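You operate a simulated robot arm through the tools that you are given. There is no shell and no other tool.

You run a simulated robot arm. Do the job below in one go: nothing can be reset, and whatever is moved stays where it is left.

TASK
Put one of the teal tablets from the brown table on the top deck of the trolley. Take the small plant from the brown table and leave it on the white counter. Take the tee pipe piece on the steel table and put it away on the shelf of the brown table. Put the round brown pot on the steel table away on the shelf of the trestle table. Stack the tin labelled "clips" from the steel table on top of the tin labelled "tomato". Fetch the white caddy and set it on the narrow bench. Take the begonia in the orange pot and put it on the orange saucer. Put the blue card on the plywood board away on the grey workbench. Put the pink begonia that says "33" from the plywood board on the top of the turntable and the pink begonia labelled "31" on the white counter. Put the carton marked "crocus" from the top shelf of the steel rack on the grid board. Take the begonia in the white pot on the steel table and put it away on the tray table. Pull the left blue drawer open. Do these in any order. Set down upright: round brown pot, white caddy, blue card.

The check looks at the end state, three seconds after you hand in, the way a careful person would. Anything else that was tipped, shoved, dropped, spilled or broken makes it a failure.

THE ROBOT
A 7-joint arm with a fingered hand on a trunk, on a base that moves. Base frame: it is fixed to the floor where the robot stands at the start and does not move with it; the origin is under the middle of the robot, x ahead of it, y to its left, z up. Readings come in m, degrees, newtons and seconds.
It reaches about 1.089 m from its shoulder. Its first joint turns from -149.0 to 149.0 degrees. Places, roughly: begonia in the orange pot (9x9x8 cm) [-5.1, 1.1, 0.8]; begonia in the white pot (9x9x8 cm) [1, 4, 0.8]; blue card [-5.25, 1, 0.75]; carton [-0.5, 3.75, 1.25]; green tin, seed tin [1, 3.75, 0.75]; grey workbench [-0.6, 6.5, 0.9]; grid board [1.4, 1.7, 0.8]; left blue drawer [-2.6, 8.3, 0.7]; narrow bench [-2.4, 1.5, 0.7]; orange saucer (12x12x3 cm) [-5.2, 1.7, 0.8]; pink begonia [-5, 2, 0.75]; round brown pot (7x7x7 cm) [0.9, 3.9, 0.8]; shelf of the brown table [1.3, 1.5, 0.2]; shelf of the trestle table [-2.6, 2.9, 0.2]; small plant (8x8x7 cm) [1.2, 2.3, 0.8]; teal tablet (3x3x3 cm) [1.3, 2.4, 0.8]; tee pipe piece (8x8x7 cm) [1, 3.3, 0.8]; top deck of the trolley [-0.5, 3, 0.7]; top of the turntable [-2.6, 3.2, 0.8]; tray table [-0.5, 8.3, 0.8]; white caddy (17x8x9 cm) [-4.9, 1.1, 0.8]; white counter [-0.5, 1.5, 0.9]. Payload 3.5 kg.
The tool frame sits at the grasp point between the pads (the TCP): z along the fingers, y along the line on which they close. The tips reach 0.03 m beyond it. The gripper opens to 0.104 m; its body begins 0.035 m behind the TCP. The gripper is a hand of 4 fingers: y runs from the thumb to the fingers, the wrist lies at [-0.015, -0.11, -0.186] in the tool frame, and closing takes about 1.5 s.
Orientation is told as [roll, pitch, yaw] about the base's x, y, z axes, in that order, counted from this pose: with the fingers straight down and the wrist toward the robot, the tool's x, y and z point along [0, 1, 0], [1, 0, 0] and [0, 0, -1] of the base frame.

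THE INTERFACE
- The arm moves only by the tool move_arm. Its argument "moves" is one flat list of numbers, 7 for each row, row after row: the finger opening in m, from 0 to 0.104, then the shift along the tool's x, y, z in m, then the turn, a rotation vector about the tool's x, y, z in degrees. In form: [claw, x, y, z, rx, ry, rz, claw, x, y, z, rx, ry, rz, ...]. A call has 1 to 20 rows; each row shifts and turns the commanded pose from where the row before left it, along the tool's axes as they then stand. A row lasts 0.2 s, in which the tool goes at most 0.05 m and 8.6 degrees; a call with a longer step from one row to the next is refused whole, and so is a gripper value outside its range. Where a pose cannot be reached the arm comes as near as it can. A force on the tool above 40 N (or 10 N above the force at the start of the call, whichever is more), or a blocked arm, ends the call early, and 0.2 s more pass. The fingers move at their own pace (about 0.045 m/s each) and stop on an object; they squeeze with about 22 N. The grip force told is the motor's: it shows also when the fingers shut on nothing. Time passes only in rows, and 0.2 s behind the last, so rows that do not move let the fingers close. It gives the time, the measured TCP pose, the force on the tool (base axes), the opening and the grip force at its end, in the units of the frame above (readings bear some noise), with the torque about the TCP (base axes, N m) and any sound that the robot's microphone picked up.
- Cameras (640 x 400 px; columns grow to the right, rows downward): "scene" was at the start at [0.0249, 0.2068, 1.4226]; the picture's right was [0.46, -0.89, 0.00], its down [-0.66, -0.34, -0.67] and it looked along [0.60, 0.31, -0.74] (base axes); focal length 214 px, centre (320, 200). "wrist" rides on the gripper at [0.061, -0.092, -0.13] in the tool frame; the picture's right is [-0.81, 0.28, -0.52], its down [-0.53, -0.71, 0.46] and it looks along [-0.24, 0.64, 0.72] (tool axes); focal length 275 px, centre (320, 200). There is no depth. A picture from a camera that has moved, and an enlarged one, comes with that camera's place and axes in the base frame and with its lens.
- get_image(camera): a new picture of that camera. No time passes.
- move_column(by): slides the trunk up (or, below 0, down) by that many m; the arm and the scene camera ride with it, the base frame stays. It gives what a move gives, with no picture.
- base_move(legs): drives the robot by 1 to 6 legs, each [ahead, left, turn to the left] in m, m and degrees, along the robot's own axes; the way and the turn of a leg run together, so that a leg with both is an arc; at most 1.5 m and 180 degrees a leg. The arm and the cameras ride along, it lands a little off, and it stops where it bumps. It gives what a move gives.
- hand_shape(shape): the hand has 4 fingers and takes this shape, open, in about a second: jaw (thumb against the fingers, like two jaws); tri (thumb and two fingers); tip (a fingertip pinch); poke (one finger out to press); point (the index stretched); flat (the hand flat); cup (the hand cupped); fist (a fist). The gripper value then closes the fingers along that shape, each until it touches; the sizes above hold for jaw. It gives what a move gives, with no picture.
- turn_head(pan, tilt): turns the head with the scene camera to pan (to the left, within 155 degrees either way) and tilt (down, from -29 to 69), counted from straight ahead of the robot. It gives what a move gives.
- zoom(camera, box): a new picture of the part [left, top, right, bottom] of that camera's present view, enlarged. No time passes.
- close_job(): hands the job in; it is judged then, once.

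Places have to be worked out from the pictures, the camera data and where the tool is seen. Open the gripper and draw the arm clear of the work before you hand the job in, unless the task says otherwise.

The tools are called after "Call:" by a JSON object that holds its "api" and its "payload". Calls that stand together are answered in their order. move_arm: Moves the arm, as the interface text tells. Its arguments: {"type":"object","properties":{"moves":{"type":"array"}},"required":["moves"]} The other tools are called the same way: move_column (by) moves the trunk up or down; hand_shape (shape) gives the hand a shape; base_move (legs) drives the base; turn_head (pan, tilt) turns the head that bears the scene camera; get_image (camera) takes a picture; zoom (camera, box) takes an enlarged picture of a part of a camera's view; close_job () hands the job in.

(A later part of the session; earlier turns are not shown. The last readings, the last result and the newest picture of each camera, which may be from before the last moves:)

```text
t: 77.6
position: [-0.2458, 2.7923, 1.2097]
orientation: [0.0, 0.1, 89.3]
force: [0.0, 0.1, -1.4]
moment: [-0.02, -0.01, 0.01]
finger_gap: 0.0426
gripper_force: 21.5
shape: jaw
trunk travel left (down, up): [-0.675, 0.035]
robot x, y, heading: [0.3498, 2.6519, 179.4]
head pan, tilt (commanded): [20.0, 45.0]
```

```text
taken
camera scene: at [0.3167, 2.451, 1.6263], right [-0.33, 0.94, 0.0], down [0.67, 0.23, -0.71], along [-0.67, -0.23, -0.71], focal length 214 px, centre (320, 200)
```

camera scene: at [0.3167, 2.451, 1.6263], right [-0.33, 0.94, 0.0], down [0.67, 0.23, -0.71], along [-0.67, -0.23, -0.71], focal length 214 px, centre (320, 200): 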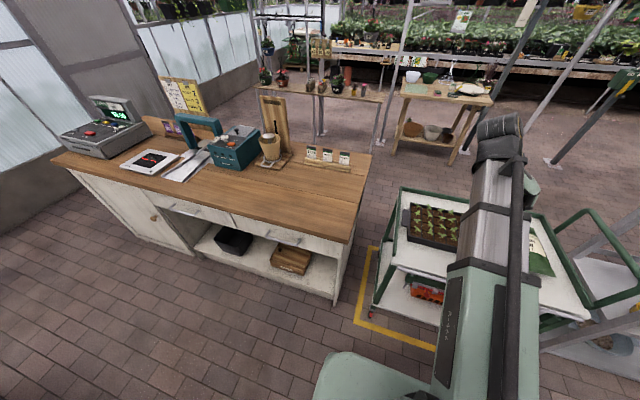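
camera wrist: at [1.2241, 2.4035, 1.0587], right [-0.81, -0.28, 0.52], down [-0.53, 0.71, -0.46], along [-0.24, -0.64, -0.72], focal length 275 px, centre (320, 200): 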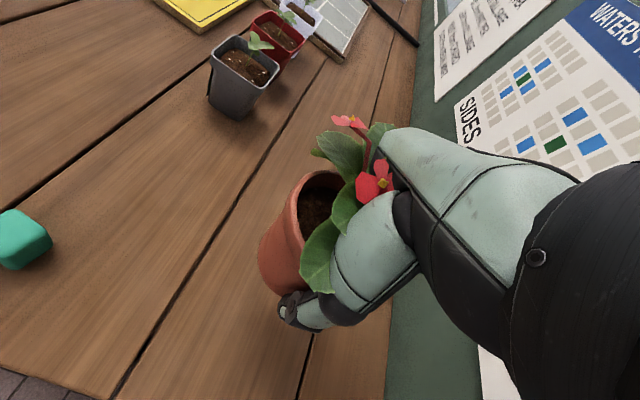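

The counter's end is clear of things in front of the card rack. I slide over so that the plant hangs above about (-0.31, 2.12), then look.

Call:
{"api": "base_move", "payload": {"legs": [[0.06, 0.66, 0]]}}

Call:
{"api": "get_image", "payload": {"camera": "scene"}}

Call:
{"api": "get_image", "payload": {"camera": "wrist"}}

```text
t: 81.3
position: [-0.3142, 2.1355, 1.2094]
orientation: [0.0, 0.0, 89.0]
force: [0.3, -0.8, -1.6]
moment: [0.0, 0.01, 0.01]
finger_gap: 0.0425
gripper_force: 21.9
shape: jaw
trunk travel left (down, up): [-0.675, 0.035]
robot x, y, heading: [0.2791, 1.9914, 179.0]
head pan, tilt (commanded): [20.0, 45.0]
```

```text
taken
camera scene: at [0.2464, 1.7928, 1.6262], right [-0.33, 0.95, 0.0], down [0.67, 0.23, -0.71], along [-0.67, -0.23, -0.71], focal length 214 px, centre (320, 200)
```

scene: 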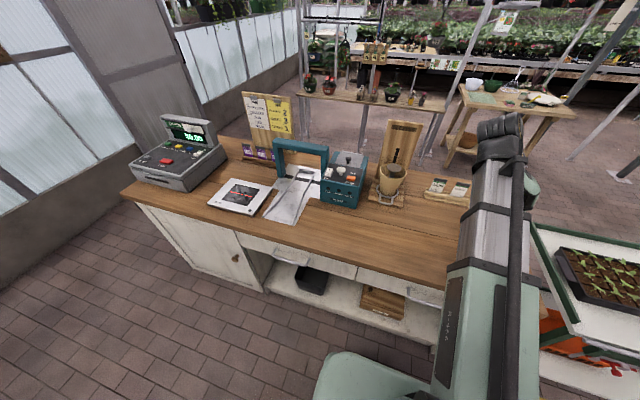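

```text
taken
camera wrist: at [-0.3773, 2.0452, 1.3404], right [0.81, 0.26, 0.52], down [0.52, -0.72, -0.46], along [0.25, 0.64, -0.72], focal length 275 px, centre (320, 200)
```

wrist: 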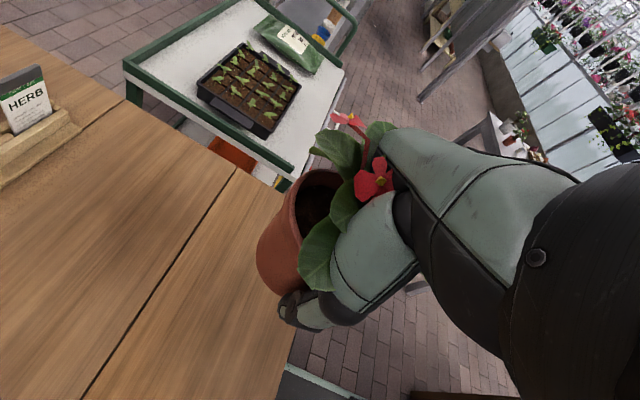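

The plant hangs over free wood, about 12 cm from the front edge. I move it 4 cm further in and go down toward the counter.

Call:
{"api": "move_arm", "payload": {"moves": [0.03, 0.02, 0, 0.04, 0, 0, 0, 0.03, 0.02, 0, 0.04, 0, 0, 0, 0.03, 0, 0, 0.045, 0, 0, 0, 0.03, 0, 0, 0.045, 0, 0, 0, 0.03, 0, 0, 0.03, 0, 0, 0]}}

Call:
{"api": "get_image", "payload": {"camera": "wrist"}}

Call:
{"api": "zoom", "payload": {"camera": "scene", "box": [420, 80, 580, 280]}}

```text
t: 82.5
position: [-0.3542, 2.137, 1.0078]
orientation: [0.0, -0.1, 89.1]
force: [0.3, -0.5, -0.7]
moment: [-0.01, 0.0, 0.02]
finger_gap: 0.0426
gripper_force: 21.9
shape: jaw
trunk travel left (down, up): [-0.675, 0.035]
robot x, y, heading: [0.2827, 1.993, 178.8]
head pan, tilt (commanded): [20.0, 45.0]
```

```text
taken
camera wrist: at [-0.4173, 2.0464, 1.1397], right [0.81, 0.26, 0.52], down [0.52, -0.72, -0.46], along [0.25, 0.64, -0.72], focal length 275 px, centre (320, 200)
```

wrist: 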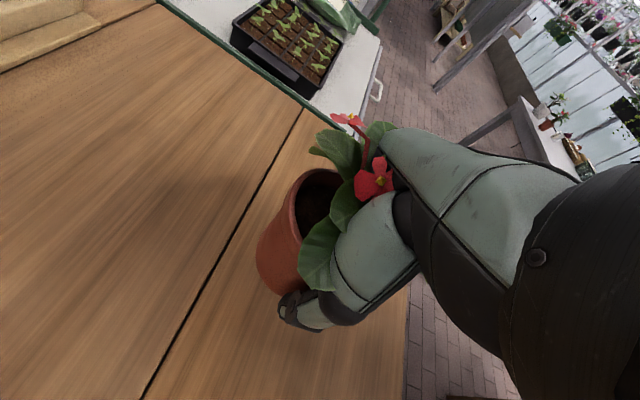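

```text
2.00 times, centred on (500, 180) of scene
camera zoom: at [0.2463, 1.7934, 1.6263], right [-0.33, 0.95, 0.0], down [0.67, 0.23, -0.71], along [-0.67, -0.23, -0.71], focal length 429 px, centre (-40, 240)
```

zoom: 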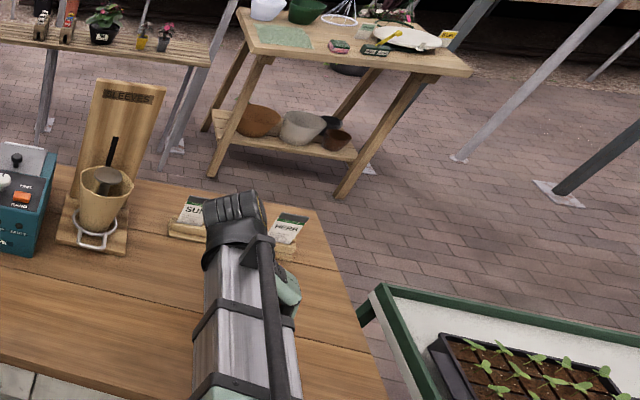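

Triangulating the counter's edge gives its top at z≈0.892, so contact should come near TCP z≈0.955. I lower gently in small steps.

Call:
{"api": "move_arm", "payload": {"moves": [0.03, 0, 0, 0.01, 0, 0, 0, 0.03, 0, 0, 0.01, 0, 0, 0, 0.03, 0, 0, 0.01, 0, 0, 0, 0.03, 0, 0, 0.006, 0, 0, 0]}}

Call:
{"api": "get_image", "payload": {"camera": "wrist"}}

```text
t: 83.5
position: [-0.3549, 2.1374, 0.9734]
orientation: [-0.1, 0.0, 89.0]
force: [0.1, -0.3, -1.7]
moment: [-0.01, 0.02, 0.01]
finger_gap: 0.0426
gripper_force: 21.9
shape: jaw
trunk travel left (down, up): [-0.675, 0.035]
robot x, y, heading: [0.2816, 1.9889, 179.0]
head pan, tilt (commanded): [20.0, 45.0]
```

```text
taken
camera wrist: at [-0.417, 2.0464, 1.1043], right [0.82, 0.26, 0.52], down [0.52, -0.72, -0.46], along [0.25, 0.64, -0.72], focal length 275 px, centre (320, 200)
```

wrist: 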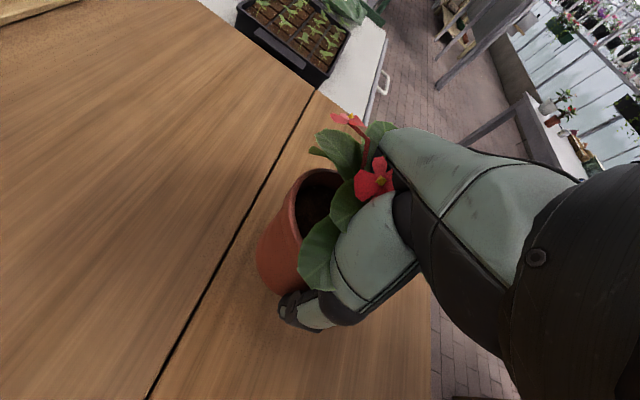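

Still no contact at TCP z 0.973. I go on in small steps and watch for the force to turn upward.

Call:
{"api": "move_arm", "payload": {"moves": [0.03, 0, 0, 0.004, 0, 0, 0, 0.03, 0, 0, 0.004, 0, 0, 0]}}

Call:
{"api": "move_arm", "payload": {"moves": [0.03, 0, 0, 0.003, 0, 0, 0, 0.03, 0, 0, 0.003, 0, 0, 0]}}

```text
t: 84.1
position: [-0.3551, 2.1369, 0.9659]
orientation: [-0.1, 0.0, 89.0]
force: [0.5, 0.6, -1.8]
moment: [0.01, -0.02, 0.07]
finger_gap: 0.0424
gripper_force: 21.9
shape: jaw
trunk travel left (down, up): [-0.675, 0.035]
robot x, y, heading: [0.2834, 1.9874, 179.0]
head pan, tilt (commanded): [20.0, 45.0]
```

```text
t: 84.7
position: [-0.3536, 2.1366, 0.9595]
orientation: [-0.1, 0.1, 88.9]
force: [0.9, 0.2, -1.0]
moment: [-0.03, -0.04, -0.01]
finger_gap: 0.0424
gripper_force: 22.0
shape: jaw
trunk travel left (down, up): [-0.675, 0.035]
robot x, y, heading: [0.2806, 1.9891, 178.8]
head pan, tilt (commanded): [20.0, 45.0]
```

Call:
{"api": "move_arm", "payload": {"moves": [0.03, 0, 0, 0.003, 0, 0, 0, 0.03, 0, 0, 0.002, 0, 0, 0]}}

Call:
{"api": "move_arm", "payload": {"moves": [0.03, 0, 0, 0.002, 0, 0, 0, 0.03, 0, 0, 0.002, 0, 0, 0]}}

Call:
{"api": "get_image", "payload": {"camera": "wrist"}}

```text
t: 85.3
position: [-0.3555, 2.1361, 0.9552]
orientation: [0.1, 0.0, 89.0]
force: [0.8, -0.4, -1.8]
moment: [0.0, -0.03, -0.03]
finger_gap: 0.0427
gripper_force: 21.9
shape: jaw
trunk travel left (down, up): [-0.675, 0.035]
robot x, y, heading: [0.2816, 1.9918, 179.3]
head pan, tilt (commanded): [20.0, 45.0]
```

```text
t: 85.9
position: [-0.3556, 2.1369, 0.9491]
orientation: [0.0, 0.0, 89.0]
force: [0.1, 0.7, -3.3]
moment: [-0.01, -0.02, 0.0]
finger_gap: 0.0424
gripper_force: 22.1
shape: jaw
trunk travel left (down, up): [-0.675, 0.035]
robot x, y, heading: [0.2829, 1.9909, 178.9]
head pan, tilt (commanded): [20.0, 45.0]
```

```text
taken
camera wrist: at [-0.4173, 2.0463, 1.0816], right [0.81, 0.26, 0.52], down [0.52, -0.72, -0.46], along [0.25, 0.64, -0.72], focal length 275 px, centre (320, 200)
```

wrist: 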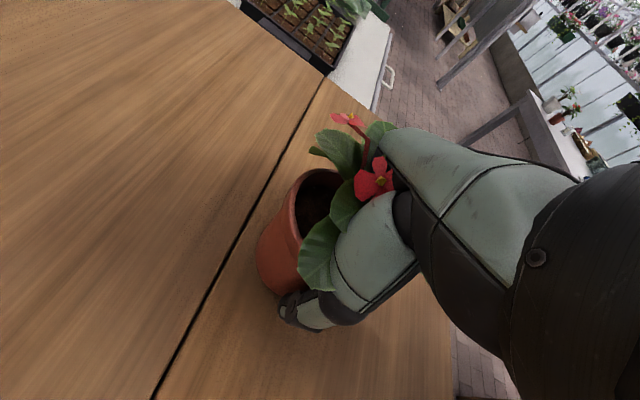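

No contact yet at 0.949. I continue downward in the same small steps.

Call:
{"api": "move_arm", "payload": {"moves": [0.03, 0, 0, 0.002, 0, 0, 0, 0.03, 0, 0, 0.002, 0, 0, 0]}}

Call:
{"api": "move_arm", "payload": {"moves": [0.03, 0, 0, 0.002, 0, 0, 0, 0.03, 0, 0, 0.002, 0, 0, 0]}}

Call:
{"api": "move_arm", "payload": {"moves": [0.03, 0, 0, 0.002, 0, 0, 0, 0.03, 0, 0, 0.002, 0, 0, 0]}}

```text
t: 86.5
position: [-0.3552, 2.1367, 0.9461]
orientation: [0.0, -0.1, 89.0]
force: [-0.1, -0.7, -1.5]
moment: [-0.03, 0.01, -0.01]
finger_gap: 0.0428
gripper_force: 22.1
shape: jaw
trunk travel left (down, up): [-0.675, 0.035]
robot x, y, heading: [0.2847, 1.9884, 178.9]
head pan, tilt (commanded): [20.0, 45.0]
```

```text
t: 87.1
position: [-0.3543, 2.1366, 0.9427]
orientation: [0.0, 0.1, 89.0]
force: [0.4, 0.4, -0.7]
moment: [0.01, -0.01, -0.02]
finger_gap: 0.0424
gripper_force: 22.4
shape: jaw
trunk travel left (down, up): [-0.675, 0.035]
robot x, y, heading: [0.2827, 1.9926, 179.2]
head pan, tilt (commanded): [20.0, 45.0]
```

```text
t: 87.7
position: [-0.3549, 2.1367, 0.938]
orientation: [0.0, -0.1, 89.0]
force: [0.8, -1.0, 1.8]
moment: [0.0, -0.04, 0.0]
finger_gap: 0.0424
gripper_force: 22.1
shape: jaw
trunk travel left (down, up): [-0.675, 0.035]
robot x, y, heading: [0.2818, 1.984, 179.0]
head pan, tilt (commanded): [20.0, 45.0]
```

The force turned upward at z≈0.938: the pot has landed. I press one millimetre more and open the hand slowly.

Call:
{"api": "move_arm", "payload": {"moves": [0.03, 0, 0, 0.001, 0, 0, 0, 0.05, 0, 0, 0, 0, 0, 0, 0.06, 0, 0, 0, 0, 0, 0, 0.075, 0, 0, 0, 0, 0, 0, 0.09, 0, 0, 0, 0, 0, 0, 0.104, 0, 0, 0, 0, 0, 0, 0.104, 0, 0, 0, 0, 0, 0, 0.104, 0, 0, 0, 0, 0, 0]}}

Call:
{"api": "get_image", "payload": {"camera": "wrist"}}

```text
t: 89.5
position: [-0.3547, 2.1375, 0.937]
orientation: [-0.1, 0.0, 89.0]
force: [0.1, 0.5, 1.8]
moment: [-0.01, 0.03, 0.02]
finger_gap: 0.1039
gripper_force: 0.1
shape: jaw
trunk travel left (down, up): [-0.675, 0.035]
robot x, y, heading: [0.2817, 1.989, 179.0]
head pan, tilt (commanded): [20.0, 45.0]
```

```text
taken
camera wrist: at [-0.4169, 2.0464, 1.0685], right [0.82, 0.26, 0.52], down [0.52, -0.72, -0.46], along [0.25, 0.64, -0.72], focal length 275 px, centre (320, 200)
```

wrist: 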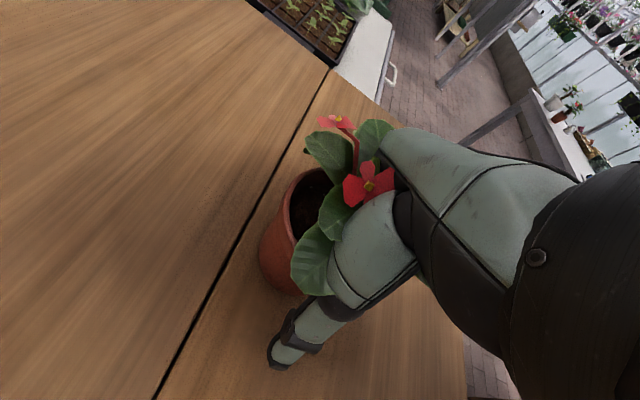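

The hand is open and the pot stands on the counter. I raise the hand straight up and check.

Call:
{"api": "move_arm", "payload": {"moves": [0.104, 0, 0, -0.02, 0, 0, 0, 0.104, 0, 0, -0.03, 0, 0, 0, 0.104, 0, 0, -0.045, 0, 0, 0, 0.104, 0, 0, -0.045, 0, 0, 0, 0.104, 0, 0, -0.045, 0, 0, 0, 0.104, 0, 0, -0.045, 0, 0, 0, 0.104, 0, 0, -0.045, 0, 0, 0]}}

Call:
{"api": "get_image", "payload": {"camera": "wrist"}}

```text
t: 91.1
position: [-0.3527, 2.1381, 1.2125]
orientation: [0.0, -0.1, 88.9]
force: [-0.4, -0.4, 0.2]
moment: [0.0, -0.03, -0.03]
finger_gap: 0.1039
gripper_force: 0.1
shape: jaw
trunk travel left (down, up): [-0.675, 0.035]
robot x, y, heading: [0.2849, 1.9876, 179.5]
head pan, tilt (commanded): [20.0, 45.0]
```

```text
taken
camera wrist: at [-0.4168, 2.0471, 1.3428], right [0.81, 0.26, 0.52], down [0.52, -0.72, -0.46], along [0.25, 0.64, -0.72], focal length 275 px, centre (320, 200)
```

wrist: 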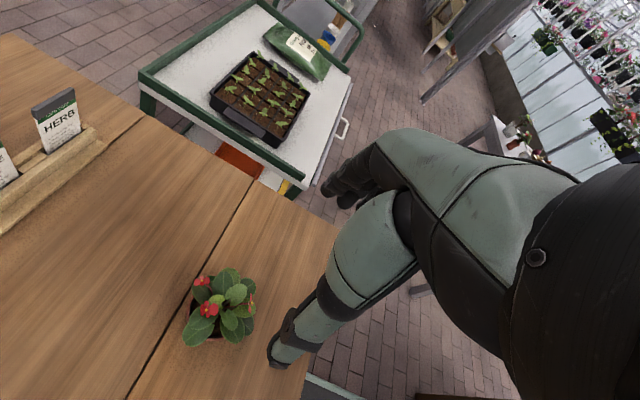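

The plant stands upright on the counter. Now I return to the gap for the near teal cube.

Call:
{"api": "base_move", "payload": {"legs": [[-0.06, -0.68, 0], [0, 0, -90], [0, 0, -90], [0.17, 0.02, 0]]}}

Call:
{"api": "turn_head", "payload": {"pan": -15, "tilt": 40}}

Call:
{"api": "get_image", "payload": {"camera": "wrist"}}

Call:
{"api": "get_image", "payload": {"camera": "scene"}}

```text
t: 103.6
position: [1.1583, 2.5187, 1.2107]
orientation: [-0.1, 0.1, -92.2]
force: [0.7, 0.6, -1.0]
moment: [0.02, 0.03, -0.01]
finger_gap: 0.1039
gripper_force: 0.0
shape: jaw
trunk travel left (down, up): [-0.675, 0.035]
robot x, y, heading: [0.5243, 2.6785, -2.1]
head pan, tilt (commanded): [20.0, 45.0]
```

```text
t: 104.6
position: [1.1568, 2.5189, 1.2114]
orientation: [-0.1, 0.0, -92.2]
force: [-0.5, 0.3, 0.2]
moment: [0.0, -0.01, 0.01]
finger_gap: 0.1041
gripper_force: 0.1
shape: jaw
trunk travel left (down, up): [-0.675, 0.035]
robot x, y, heading: [0.5246, 2.68, -2.1]
head pan, tilt (commanded): [-15.0, 40.0]
```

```text
taken
camera wrist: at [1.222, 2.6077, 1.3421], right [-0.82, -0.24, 0.52], down [-0.5, 0.73, -0.46], along [-0.27, -0.63, -0.72], focal length 275 px, centre (320, 200)
```

wrist: 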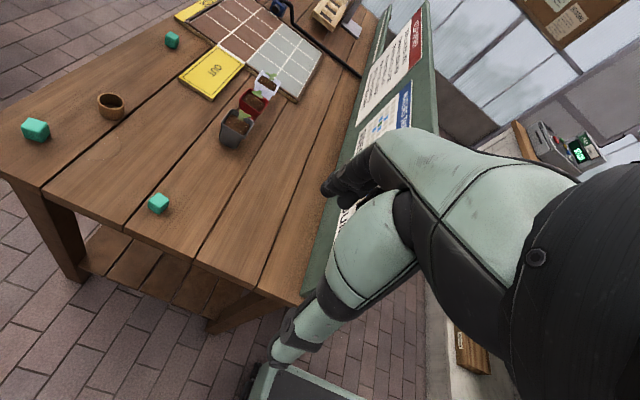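

```text
taken
camera scene: at [0.5677, 2.8265, 1.6335], right [-0.3, -0.96, 0.0], down [-0.61, 0.19, -0.77], along [0.73, -0.23, -0.64], focal length 214 px, centre (320, 200)
```

scene: 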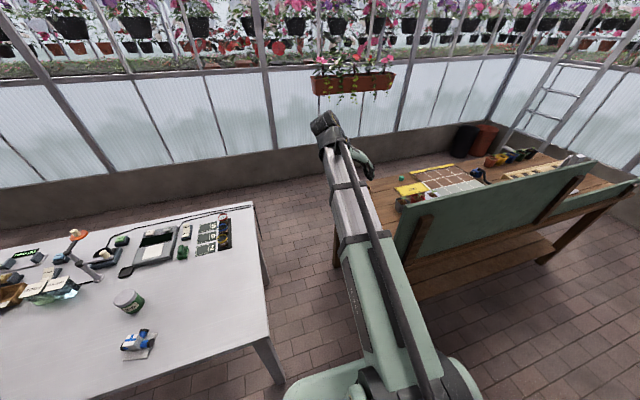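

The near cube is at about (1.332, 2.355). I move above it to z≈1.08 and check.

Call:
{"api": "move_arm", "payload": {"moves": [0.104, 0.0302, 0.0262, 0.0217, 0, 0, 0, 0.104, 0.0302, 0.0262, 0.0217, 0, 0, 0, 0.104, 0.0302, 0.0262, 0.0217, 0, 0, 0, 0.104, 0.0302, 0.0262, 0.0217, 0, 0, 0, 0.104, 0.0302, 0.0262, 0.0217, 0, 0, 0, 0.104, 0.0302, 0.0262, 0.0217, 0, 0, 0]}}

Call:
{"api": "get_image", "payload": {"camera": "wrist"}}

Call:
{"api": "zoom", "payload": {"camera": "wrist", "box": [140, 240, 300, 340]}}

```text
t: 106.0
position: [1.3328, 2.3542, 1.0802]
orientation: [0.0, 0.0, -92.2]
force: [0.5, -0.9, -1.0]
moment: [0.03, -0.03, 0.05]
finger_gap: 0.1042
gripper_force: 0.1
shape: jaw
trunk travel left (down, up): [-0.675, 0.035]
robot x, y, heading: [0.5235, 2.6781, -2.2]
head pan, tilt (commanded): [-15.0, 40.0]
```

```text
taken
camera wrist: at [1.3979, 2.4431, 1.2109], right [-0.82, -0.24, 0.52], down [-0.5, 0.73, -0.46], along [-0.27, -0.63, -0.72], focal length 275 px, centre (320, 200)
```

wrist: 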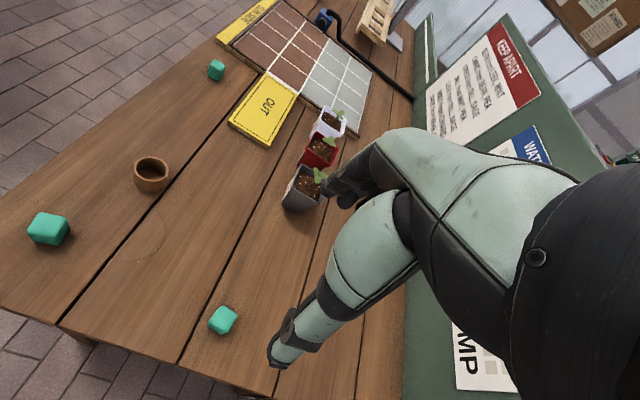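

```text
4.00 times, centred on (220, 290) of wrist
camera zoom: at [1.3979, 2.4431, 1.2109], right [-0.82, -0.24, 0.52], down [-0.5, 0.73, -0.46], along [-0.27, -0.63, -0.72], focal length 1101 px, centre (720, -160)
```

zoom: 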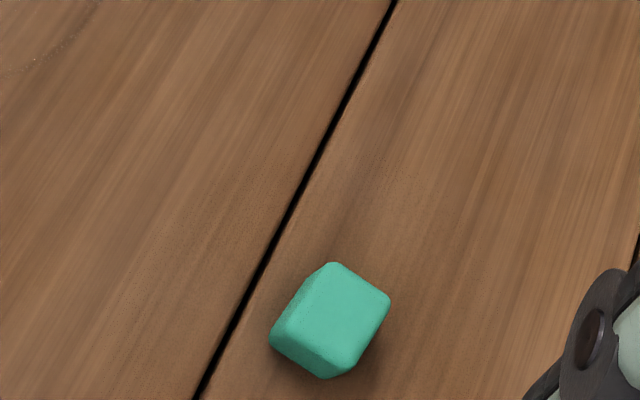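

The cube centre is near (1.327, 2.359), turned about 11° clockwise from the hand. I correct, go down around it and close.

Call:
{"api": "move_arm", "payload": {"moves": [0.08, -0.006, -0.005, 0.03, 0, 0, 0, 0.08, 0, 0, 0.04, 0, 0, 5.5, 0.07, 0, 0, 0.045, 0, 0, 5.5, 0.07, 0, 0, 0.045, 0, 0, 0, 0.07, 0, 0, 0.045, 0, 0, 0, 0.07, 0, 0, 0.025, 0, 0, 0, 0.07, 0, 0, 0.018, 0, 0, 0]}}

Call:
{"api": "get_image", "payload": {"camera": "wrist"}}

```text
t: 107.6
position: [1.3261, 2.3596, 0.8326]
orientation: [0.0, -0.1, -103.2]
force: [-0.7, -0.2, -0.2]
moment: [-0.03, 0.01, 0.0]
finger_gap: 0.0703
gripper_force: 0.0
shape: jaw
trunk travel left (down, up): [-0.675, 0.035]
robot x, y, heading: [0.5235, 2.6756, -2.2]
head pan, tilt (commanded): [-15.0, 40.0]
```

```text
taken
camera wrist: at [1.406, 2.4344, 0.9637], right [-0.85, -0.08, 0.52], down [-0.35, 0.82, -0.46], along [-0.38, -0.57, -0.72], focal length 275 px, centre (320, 200)
```

wrist: 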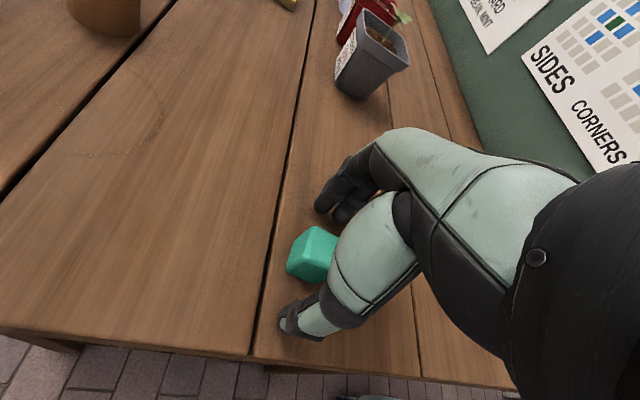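

The cube sits exactly between thumb and fingers. I lower 8 mm more and close.

Call:
{"api": "move_arm", "payload": {"moves": [0.07, 0, 0, 0.007, 0, 0, 0, 0.05, 0, 0, 0, 0, 0, 0, 0.03, 0, 0, 0, 0, 0, 0, 0.01, 0, 0, 0, 0, 0, 0, 0.01, 0, 0, 0, 0, 0, 0, 0.01, 0, 0, 0, 0, 0, 0, 0.01, 0, 0, 0, 0, 0, 0, 0.01, 0, 0, 0, 0, 0, 0]}}

Call:
{"api": "get_image", "payload": {"camera": "wrist"}}

```text
t: 109.1
position: [1.3239, 2.3561, 0.8308]
orientation: [0.3, -0.4, -103.3]
force: [-2.4, -3.1, 16.1]
moment: [-0.44, 0.05, -0.04]
finger_gap: 0.0307
gripper_force: 21.6
shape: jaw
trunk travel left (down, up): [-0.675, 0.035]
robot x, y, heading: [0.5251, 2.6774, -2.1]
head pan, tilt (commanded): [-15.0, 40.0]
stopped in row 7: the force on the tool passed its limit at 40 N (the readings are from after the stop); the commanded pose is now the measured one
```

```text
taken
camera wrist: at [1.4049, 2.4331, 0.9606], right [-0.85, -0.08, 0.52], down [-0.35, 0.81, -0.46], along [-0.38, -0.58, -0.72], focal length 275 px, centre (320, 200)
```

wrist: 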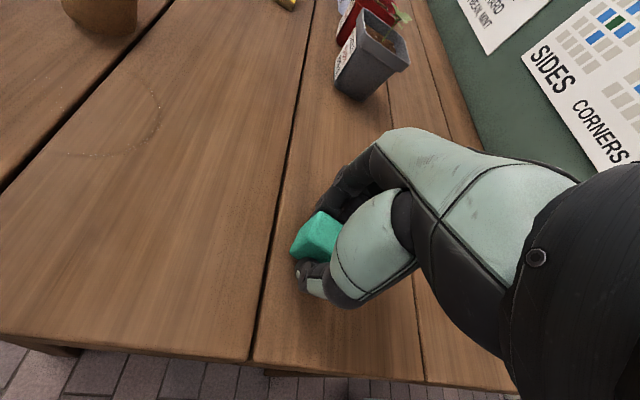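

The fingertips pressed the wood while closing, but the cube is now held at 3.07 cm. I lift gently and check.

Call:
{"api": "move_arm", "payload": {"moves": [0.01, 0, 0, -0.01, 0, 0, 0, 0.01, 0, 0, -0.02, 0, 0, 0, 0.01, 0, 0, -0.03, 0, 0, 0, 0.01, 0, 0, -0.03, 0, 0, 0]}}

Call:
{"api": "get_image", "payload": {"camera": "wrist"}}

```text
t: 110.1
position: [1.3258, 2.3582, 0.9176]
orientation: [0.1, -0.2, -103.2]
force: [-0.2, -0.2, -0.3]
moment: [0.0, 0.0, -0.05]
finger_gap: 0.0299
gripper_force: 22.5
shape: jaw
trunk travel left (down, up): [-0.675, 0.035]
robot x, y, heading: [0.5267, 2.6789, -2.1]
head pan, tilt (commanded): [-15.0, 40.0]
```

```text
taken
camera wrist: at [1.4061, 2.4339, 1.0478], right [-0.85, -0.08, 0.52], down [-0.36, 0.81, -0.46], along [-0.38, -0.58, -0.72], focal length 275 px, centre (320, 200)
```

wrist: 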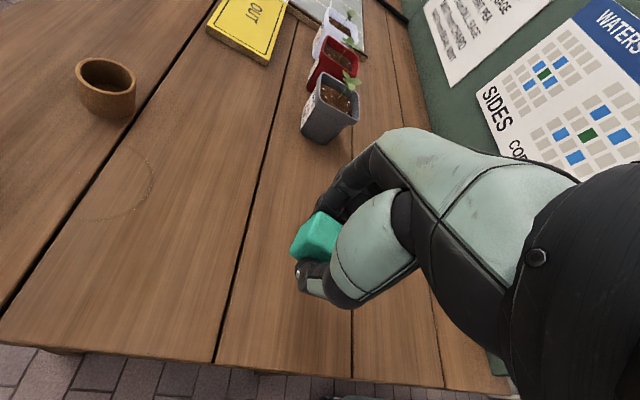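

The cube is in the hand. I raise it, draw back over the gap, and turn around to the trolley.

Call:
{"api": "move_arm", "payload": {"moves": [0.01, 0, 0, -0.048, 0, 0, 0, 0.01, 0, 0, -0.048, 0, 0, 0, 0.01, 0, 0, -0.048, 0, 0, 0, 0.01, 0, 0, -0.048, 0, 0, 0, 0.01, 0, 0, -0.048, 0, 0, 0, 0.01, 0, 0, -0.048, 0, 0, 0, 0.01, -0.0396, -0.0258, 0, 0, 0, 0, 0.01, -0.0396, -0.0258, 0, 0, 0, 0, 0.01, -0.0396, -0.0258, 0, 0, 0, 0, 0.01, -0.0396, -0.0258, 0, 0, 0, 0, 0.01, -0.0396, -0.0258, 0, 0, 0, 0, 0.01, -0.0396, -0.0258, 0, 0, 0, 0, 0.01, 0, 0, 0, 0, 0, -6.5, 0.01, 0, 0, 0, 0, 0, -6.5]}}

Call:
{"api": "base_move", "payload": {"legs": [[-0.18, 0, 0], [0, 0, 91], [0, 0, 91]]}}

Call:
{"api": "turn_head", "payload": {"pan": 0, "tilt": 45}}

Call:
{"api": "get_image", "payload": {"camera": "scene"}}

Call:
{"api": "get_image", "payload": {"camera": "wrist"}}

```text
t: 113.1
position: [1.1309, 2.5639, 1.2047]
orientation: [0.0, -0.3, -90.1]
force: [-0.1, 0.3, 0.1]
moment: [-0.03, 0.0, -0.01]
finger_gap: 0.0298
gripper_force: 21.9
shape: jaw
trunk travel left (down, up): [-0.675, 0.035]
robot x, y, heading: [0.5256, 2.6784, -2.3]
head pan, tilt (commanded): [-15.0, 40.0]
```

```text
t: 122.3
position: [-0.264, 2.7886, 1.2048]
orientation: [0.0, -0.4, 91.0]
force: [-0.8, -0.1, -0.1]
moment: [-0.01, -0.02, -0.06]
finger_gap: 0.0297
gripper_force: 22.1
shape: jaw
trunk travel left (down, up): [-0.675, 0.035]
robot x, y, heading: [0.3438, 2.6887, 179.0]
head pan, tilt (commanded): [-15.0, 40.0]
```

```text
t: 123.0
position: [-0.2639, 2.7876, 1.2041]
orientation: [0.0, -0.3, 91.0]
force: [-0.2, 0.6, -0.3]
moment: [0.0, 0.01, 0.01]
finger_gap: 0.0298
gripper_force: 22.0
shape: jaw
trunk travel left (down, up): [-0.675, 0.035]
robot x, y, heading: [0.3439, 2.6909, 178.8]
head pan, tilt (commanded): [0.0, 45.0]
```

```text
taken
camera scene: at [0.3042, 2.5177, 1.6263], right [0.02, 1.0, 0.0], down [0.71, -0.01, -0.71], along [-0.71, 0.01, -0.71], focal length 214 px, centre (320, 200)
```

scene: 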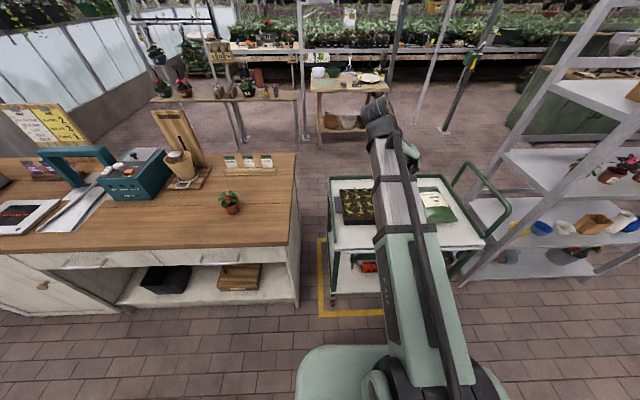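

```text
taken
camera wrist: at [-0.3227, 2.6954, 1.3347], right [0.81, 0.29, 0.52], down [0.55, -0.7, -0.46], along [0.23, 0.65, -0.72], focal length 275 px, centre (320, 200)
```

wrist: 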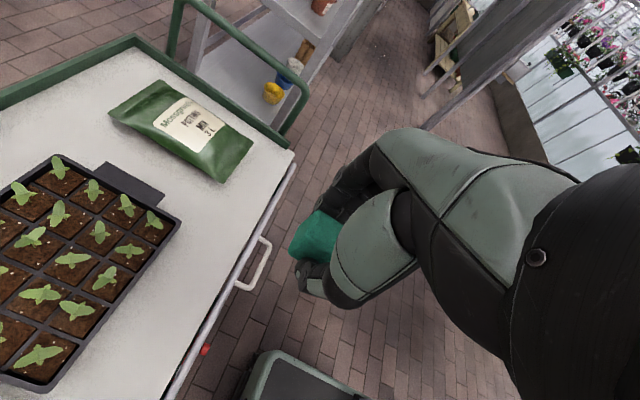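

The trolley deck has a free strip between the seedling tray (front edge x≈-0.395) and the deck edge (x≈-0.24). I place the cube at about (-0.315, 2.88), going down first to just above the deck.

Call:
{"api": "move_arm", "payload": {"moves": [0.01, 0.0165, 0.031, 0.02, 0, 0, 0, 0.01, 0.0165, 0.031, 0.02, 0, 0, 0, 0.01, 0.0165, 0.031, 0.02, 0, 0, 0, 0.01, 0, 0, 0.046, 0, 0, 0, 0.01, 0, 0, 0.046, 0, 0, 0, 0.01, 0, 0, 0.046, 0, 0, 0, 0.01, 0, 0, 0.046, 0, 0, 0, 0.01, 0, 0, 0.046, 0, 0, 0, 0.01, 0, 0, 0.046, 0, 0, 0, 0.01, 0, 0, 0.046, 0, 0, 0, 0.01, 0, 0, 0.04, 0, 0, 0]}}

Call:
{"api": "get_image", "payload": {"camera": "wrist"}}

Call:
{"api": "get_image", "payload": {"camera": "scene"}}

```text
t: 125.5
position: [-0.3155, 2.882, 0.7816]
orientation: [-0.1, -0.3, 91.1]
force: [0.3, 0.2, -0.5]
moment: [-0.01, 0.05, -0.01]
finger_gap: 0.0299
gripper_force: 22.2
shape: jaw
trunk travel left (down, up): [-0.675, 0.035]
robot x, y, heading: [0.3441, 2.6858, 178.8]
head pan, tilt (commanded): [0.0, 45.0]
```

```text
taken
camera wrist: at [-0.3747, 2.7888, 0.912], right [0.81, 0.29, 0.52], down [0.55, -0.7, -0.46], along [0.23, 0.65, -0.72], focal length 275 px, centre (320, 200)
```

wrist: 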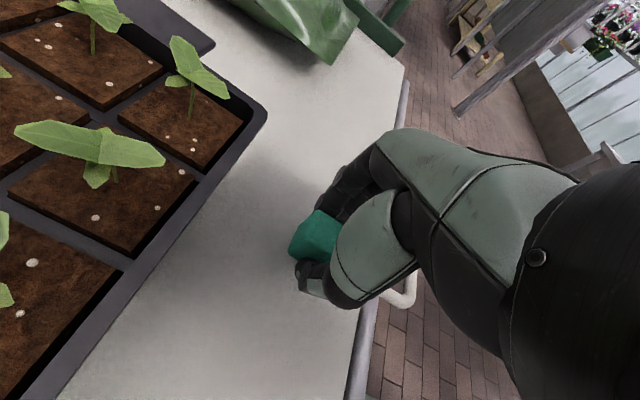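

```text
taken
camera scene: at [0.3039, 2.5177, 1.6263], right [0.02, 1.0, 0.0], down [0.71, -0.01, -0.71], along [-0.71, 0.01, -0.71], focal length 214 px, centre (320, 200)
```

scene: 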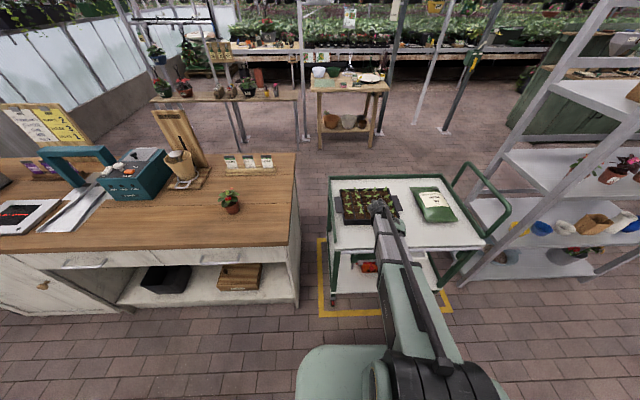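

The cube hangs over the free white strip. I lower in small steps, watching the force.

Call:
{"api": "move_arm", "payload": {"moves": [0.01, 0, 0, 0.006, 0, 0, 0, 0.01, 0, 0, 0.005, 0, 0, 0, 0.01, 0, 0, 0.003, 0, 0, 0]}}

Call:
{"api": "move_arm", "payload": {"moves": [0.01, 0, 0, 0.003, 0, 0, 0, 0.01, 0, 0, 0.003, 0, 0, 0]}}

Call:
{"api": "move_arm", "payload": {"moves": [0.01, 0, 0, 0.003, 0, 0, 0, 0.01, 0, 0, 0.002, 0, 0, 0]}}

```text
t: 126.2
position: [-0.3142, 2.883, 0.7695]
orientation: [0.2, -0.4, 91.1]
force: [-1.6, 1.3, 14.0]
moment: [0.31, 0.13, 0.02]
finger_gap: 0.0297
gripper_force: 22.1
shape: jaw
trunk travel left (down, up): [-0.675, 0.035]
robot x, y, heading: [0.3424, 2.6874, 179.2]
head pan, tilt (commanded): [0.0, 45.0]
```

```text
t: 126.8
position: [-0.3148, 2.8853, 0.7695]
orientation: [0.4, -0.7, 91.1]
force: [1.8, 0.5, 20.3]
moment: [0.34, 0.11, -0.05]
finger_gap: 0.0302
gripper_force: 22.3
shape: jaw
trunk travel left (down, up): [-0.675, 0.035]
robot x, y, heading: [0.3458, 2.6868, 178.5]
head pan, tilt (commanded): [0.0, 45.0]
stopped in row 2: the force on the tool passed its limit at 44 N (the readings are from after the stop); the commanded pose is now the measured one
```

```text
t: 127.2
position: [-0.3156, 2.884, 0.7699]
orientation: [0.5, -0.9, 91.1]
force: [2.7, -1.4, 22.1]
moment: [0.1, 0.05, 0.02]
finger_gap: 0.0307
gripper_force: 21.8
shape: jaw
trunk travel left (down, up): [-0.675, 0.035]
robot x, y, heading: [0.3431, 2.6852, 178.9]
head pan, tilt (commanded): [0.0, 45.0]
stopped in row 2: the force on the tool passed its limit at 44 N (the readings are from after the stop); the commanded pose is now the measured one
```

The cube is on the deck (contact at z≈0.77). I ease off slightly and open the fingers only a little, then rise.

Call:
{"api": "move_arm", "payload": {"moves": [0.01, 0, 0, -0.003, 0, 0, 0, 0.03, 0, 0, 0, 0, 0, 0, 0.04, 0, 0, 0, 0, 0, 0, 0.055, 0, 0, 0, 0, 0, 0, 0.07, 0, 0, 0, 0, 0, 0, 0.07, 0, 0, 0, 0, 0, 0]}}

Call:
{"api": "get_image", "payload": {"camera": "wrist"}}

```text
t: 128.6
position: [-0.3154, 2.886, 0.7705]
orientation: [0.5, -0.7, 91.1]
force: [-0.8, 4.9, 15.6]
moment: [-0.36, 0.06, 0.0]
finger_gap: 0.0631
gripper_force: 0.0
shape: jaw
trunk travel left (down, up): [-0.675, 0.035]
robot x, y, heading: [0.343, 2.6852, 179.0]
head pan, tilt (commanded): [0.0, 45.0]
```

```text
taken
camera wrist: at [-0.3744, 2.7907, 0.9011], right [0.81, 0.28, 0.51], down [0.54, -0.7, -0.47], along [0.23, 0.66, -0.72], focal length 275 px, centre (320, 200)
```

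wrist: 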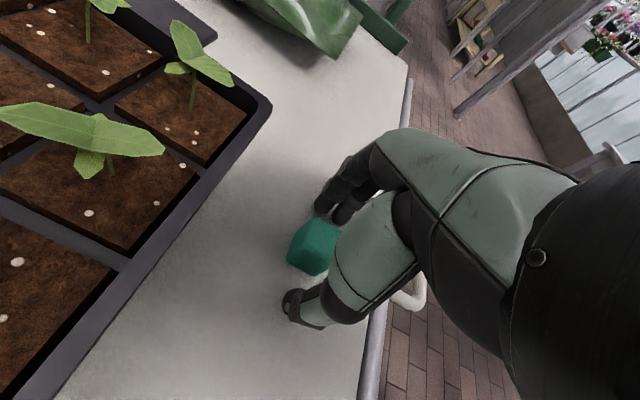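

The cube is free. I raise the hand straight up and check that it stays put.

Call:
{"api": "move_arm", "payload": {"moves": [0.07, 0, 0, -0.01, 0, 0, 0, 0.08, 0, 0, -0.03, 0, 0, 0, 0.09, 0, 0, -0.045, 0, 0, 0, 0.104, 0, 0, -0.045, 0, 0, 0, 0.104, 0, 0, -0.045, 0, 0, 0, 0.104, 0, 0, -0.045, 0, 0, 0, 0.104, 0, 0, -0.045, 0, 0, 0, 0.104, 0, 0, -0.045, 0, 0, 0, 0.104, 0, 0, -0.045, 0, 0, 0, 0.104, 0, 0, -0.045, 0, 0, 0, 0.104, 0, 0, -0.045, 0, 0, 0]}}

Call:
{"api": "get_image", "payload": {"camera": "wrist"}}

Call:
{"api": "turn_head", "payload": {"pan": -45, "tilt": 15}}

Call:
{"api": "get_image", "payload": {"camera": "scene"}}

```text
t: 131.0
position: [-0.3122, 2.8792, 1.2166]
orientation: [0.4, -0.8, 91.0]
force: [-0.3, 0.6, -0.3]
moment: [0.04, 0.01, 0.02]
finger_gap: 0.1038
gripper_force: 0.0
shape: jaw
trunk travel left (down, up): [-0.675, 0.035]
robot x, y, heading: [0.3425, 2.6864, 179.0]
head pan, tilt (commanded): [0.0, 45.0]
```

```text
taken
camera wrist: at [-0.3719, 2.7845, 1.3461], right [0.81, 0.28, 0.52], down [0.54, -0.7, -0.47], along [0.23, 0.66, -0.72], focal length 275 px, centre (320, 200)
```

wrist: 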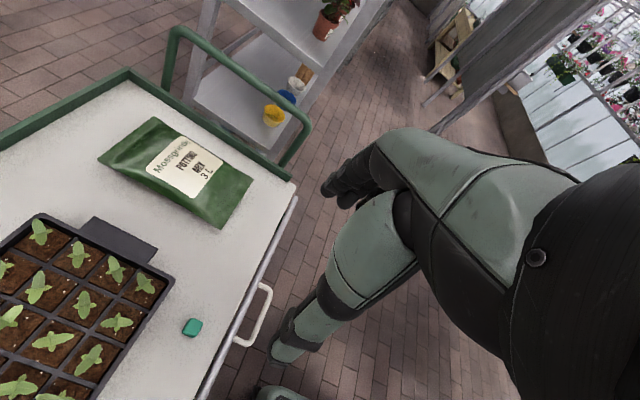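

```text
t: 132.1
position: [-0.3129, 2.8797, 1.2146]
orientation: [0.4, -0.9, 91.1]
force: [-0.6, -0.2, 0.1]
moment: [0.0, 0.0, 0.03]
finger_gap: 0.1037
gripper_force: 0.0
shape: jaw
trunk travel left (down, up): [-0.675, 0.035]
robot x, y, heading: [0.3421, 2.6869, 179.1]
head pan, tilt (commanded): [-45.0, 15.0]
```

```text
taken
camera scene: at [0.3206, 2.5834, 1.6731], right [0.72, 0.69, 0.0], down [0.18, -0.19, -0.97], along [-0.67, 0.69, -0.26], focal length 214 px, centre (320, 200)
```

scene: 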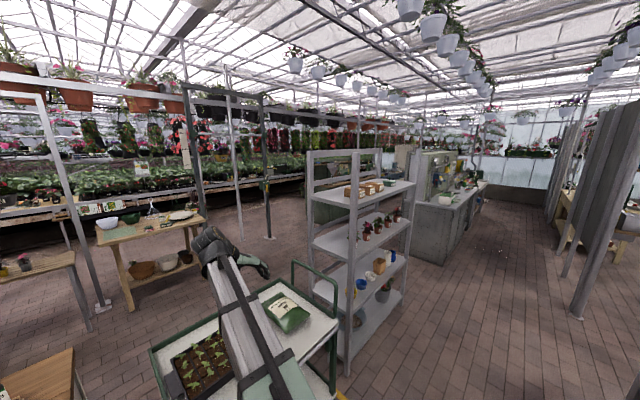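

The cube lies on the trolley deck. Next is the carton on the rack's top shelf: I tuck the arm back and slide along to face the rack.

Call:
{"api": "move_arm", "payload": {"moves": [0.104, -0.045, 0, 0, 0, 0, 0, 0.104, -0.045, 0, 0, 0, 0, 0, 0.104, -0.045, 0, 0, 0, 0, 0, 0.104, -0.045, 0, -0.01, 0, 0, 0, 0.104, -0.045, 0, -0.01, 0, 0, 0]}}

Call:
{"api": "base_move", "payload": {"legs": [[-0.03, -0.85, 0]]}}

Call:
{"api": "turn_head", "payload": {"pan": 0, "tilt": 20}}

Call:
{"api": "get_image", "payload": {"camera": "scene"}}

Call:
{"api": "get_image", "payload": {"camera": "wrist"}}

```text
t: 133.3
position: [-0.0872, 2.8831, 1.2324]
orientation: [0.4, -0.6, 91.2]
force: [-0.1, -0.2, 0.6]
moment: [-0.02, 0.0, 0.0]
finger_gap: 0.1036
gripper_force: 0.2
shape: jaw
trunk travel left (down, up): [-0.675, 0.035]
robot x, y, heading: [0.3448, 2.6873, 178.9]
head pan, tilt (commanded): [-45.0, 15.0]
```

```text
t: 137.8
position: [-0.033, 3.7372, 1.2336]
orientation: [0.3, -0.7, 90.2]
force: [0.0, -0.5, 1.0]
moment: [0.0, 0.01, -0.02]
finger_gap: 0.1035
gripper_force: 0.1
shape: jaw
trunk travel left (down, up): [-0.675, 0.035]
robot x, y, heading: [0.3931, 3.5336, 178.2]
head pan, tilt (commanded): [-45.0, 15.0]
```

```text
t: 138.9
position: [-0.0346, 3.7359, 1.2332]
orientation: [0.3, -0.8, 90.4]
force: [0.3, -0.5, 0.0]
moment: [0.01, 0.01, -0.01]
finger_gap: 0.1038
gripper_force: 0.0
shape: jaw
trunk travel left (down, up): [-0.675, 0.035]
robot x, y, heading: [0.3915, 3.536, 178.5]
head pan, tilt (commanded): [0.0, 20.0]
```

```text
taken
camera scene: at [0.3411, 3.3655, 1.665], right [0.03, 1.0, 0.0], down [0.34, -0.01, -0.94], along [-0.94, 0.03, -0.34], focal length 214 px, centre (320, 200)
```

scene: 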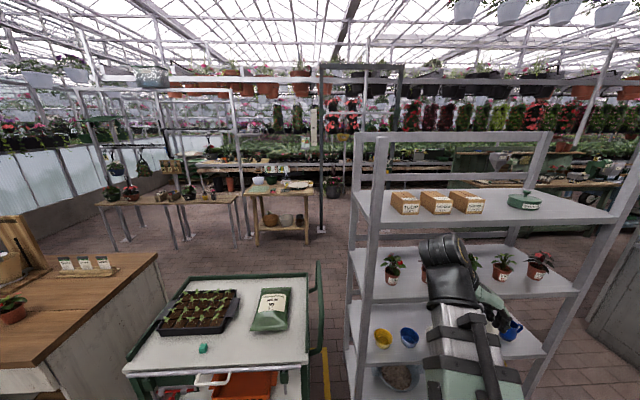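

```text
taken
camera wrist: at [-0.0937, 3.6424, 1.3634], right [0.81, 0.27, 0.52], down [0.53, -0.7, -0.47], along [0.23, 0.66, -0.72], focal length 275 px, centre (320, 200)
```

wrist: 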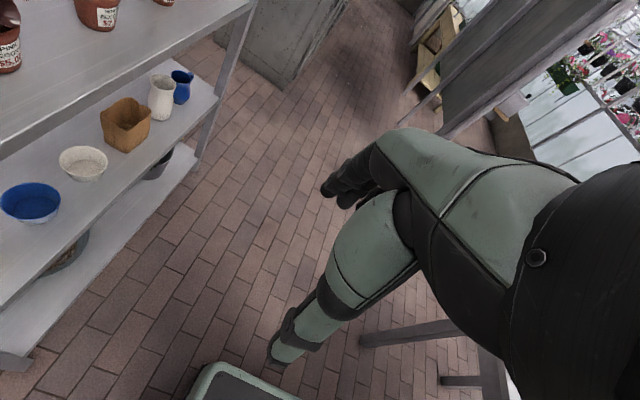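

Three cartons stand on the top shelf. I zoom in to read their labels.

Call:
{"api": "zoom", "payload": {"camera": "scene", "box": [340, 120, 660, 320]}}

Call:
{"api": "zoom", "payload": {"camera": "scene", "box": [370, 170, 530, 230]}}

```text
refused: 660 is not a number from 0 to 640
```

```text
4.00 times, centred on (450, 200) of scene
camera zoom: at [0.3411, 3.3655, 1.665], right [0.03, 1.0, 0.0], down [0.34, -0.01, -0.94], along [-0.94, 0.03, -0.34], focal length 858 px, centre (-200, 200)
```

zoom: 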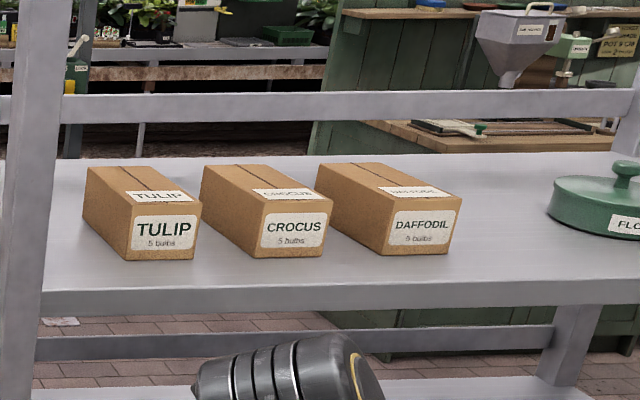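

The middle carton is "CROCUS". For depth I take a second view from a lower trunk height.

Call:
{"api": "move_column", "payload": {"by": -0.2}}

Call:
{"api": "zoom", "payload": {"camera": "scene", "box": [370, 110, 530, 210]}}

Call:
{"api": "get_image", "payload": {"camera": "scene"}}

```text
t: 141.1
position: [-0.034, 3.7362, 1.0341]
orientation: [0.4, -0.8, 90.3]
force: [-0.4, 0.3, -0.9]
moment: [0.0, 0.0, 0.0]
finger_gap: 0.1036
gripper_force: 0.0
shape: jaw
trunk travel left (down, up): [-0.475, 0.235]
robot x, y, heading: [0.3923, 3.5316, 178.0]
head pan, tilt (commanded): [0.0, 20.0]
```

```text
4.00 times, centred on (450, 160) of scene
camera zoom: at [0.3411, 3.3654, 1.465], right [0.03, 1.0, 0.0], down [0.34, -0.01, -0.94], along [-0.94, 0.03, -0.34], focal length 858 px, centre (-200, 360)
```

zoom: 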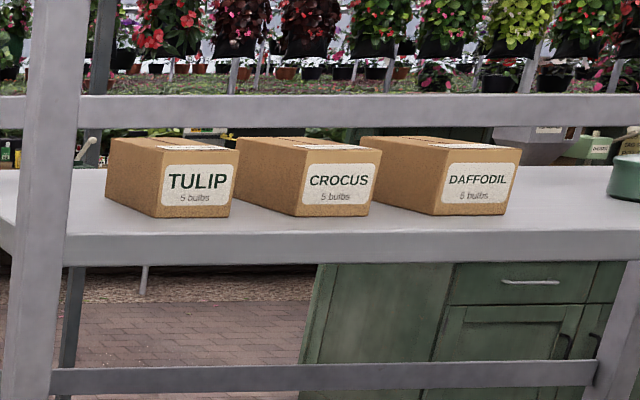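

```text
taken
camera scene: at [0.3411, 3.3654, 1.465], right [0.03, 1.0, 0.0], down [0.34, -0.01, -0.94], along [-0.94, 0.03, -0.34], focal length 214 px, centre (320, 200)
```

scene: 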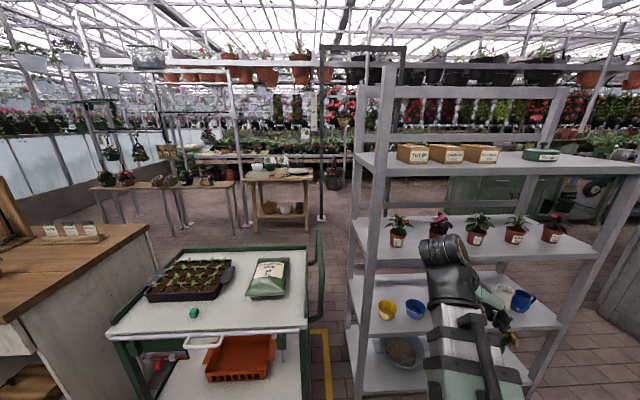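

The crocus carton measures about 8 cm wide (y 3.845–3.925), 12.5 cm deep (x -0.42 to -0.545), 6 cm tall on a shelf at z≈1.32, with 5.5 cm gaps to its neighbours. I raise trunk and hand high, then move up to the rack.

Call:
{"api": "move_column", "payload": {"by": 0.235}}

Call:
{"api": "move_arm", "payload": {"moves": [0.104, 0, 0, -0.045, 0, 0, 0, 0.104, 0, 0, -0.045, 0, 0, 0, 0.104, 0, 0, -0.045, 0, 0, 0, 0.104, 0, 0, -0.045, 0, 0, 0, 0.104, 0, 0, -0.045, 0, 0, 0, 0.104, 0, 0, -0.04, 0, 0, 0]}}

Call:
{"api": "base_move", "payload": {"legs": [[0.19, -0.16, 1.5]]}}

Call:
{"api": "get_image", "payload": {"camera": "scene"}}

Call:
{"api": "get_image", "payload": {"camera": "wrist"}}

```text
t: 143.6
position: [-0.0343, 3.7371, 1.269]
orientation: [0.3, -0.8, 90.3]
force: [-0.5, -0.3, -0.1]
moment: [-0.05, -0.01, 0.03]
finger_gap: 0.1038
gripper_force: 0.0
shape: jaw
trunk travel left (down, up): [-0.71, 0.0]
robot x, y, heading: [0.3938, 3.5342, 178.0]
head pan, tilt (commanded): [0.0, 20.0]
```

```text
t: 145.0
position: [-0.0623, 3.7916, 1.49]
orientation: [0.6, -1.1, 90.7]
force: [0.0, 0.0, 0.3]
moment: [0.01, -0.05, -0.02]
finger_gap: 0.1035
gripper_force: 0.0
shape: jaw
out of reach, approached as far as the arm can: row 3, 4, 5, 6
trunk travel left (down, up): [-0.71, 0.0]
robot x, y, heading: [0.3943, 3.5352, 178.4]
head pan, tilt (commanded): [0.0, 20.0]
```

```text
t: 146.8
position: [-0.2576, 3.9456, 1.4893]
orientation: [0.6, -1.2, 92.0]
force: [-0.4, 0.6, 0.1]
moment: [0.01, 0.03, -0.05]
finger_gap: 0.1036
gripper_force: 0.0
shape: jaw
trunk travel left (down, up): [-0.71, 0.0]
robot x, y, heading: [0.2036, 3.7006, 179.7]
head pan, tilt (commanded): [0.0, 20.0]
```

```text
taken
camera scene: at [0.1558, 3.5301, 1.7], right [0.01, 1.0, 0.0], down [0.34, 0.0, -0.94], along [-0.94, 0.01, -0.34], focal length 214 px, centre (320, 200)
```

scene: 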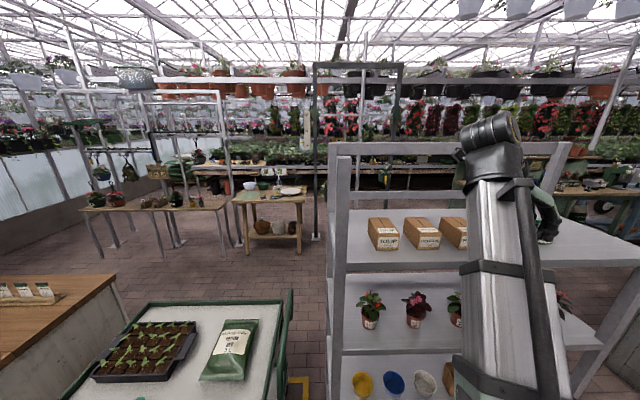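

```text
taken
camera wrist: at [-0.3145, 3.8493, 1.6193], right [0.81, 0.29, 0.51], down [0.55, -0.69, -0.47], along [0.21, 0.67, -0.72], focal length 275 px, centre (320, 200)
```

wrist: 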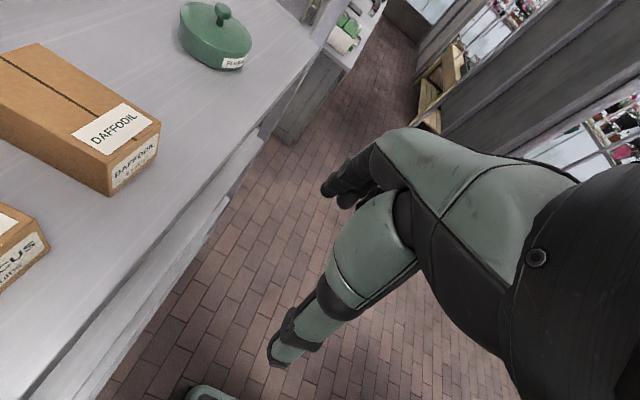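

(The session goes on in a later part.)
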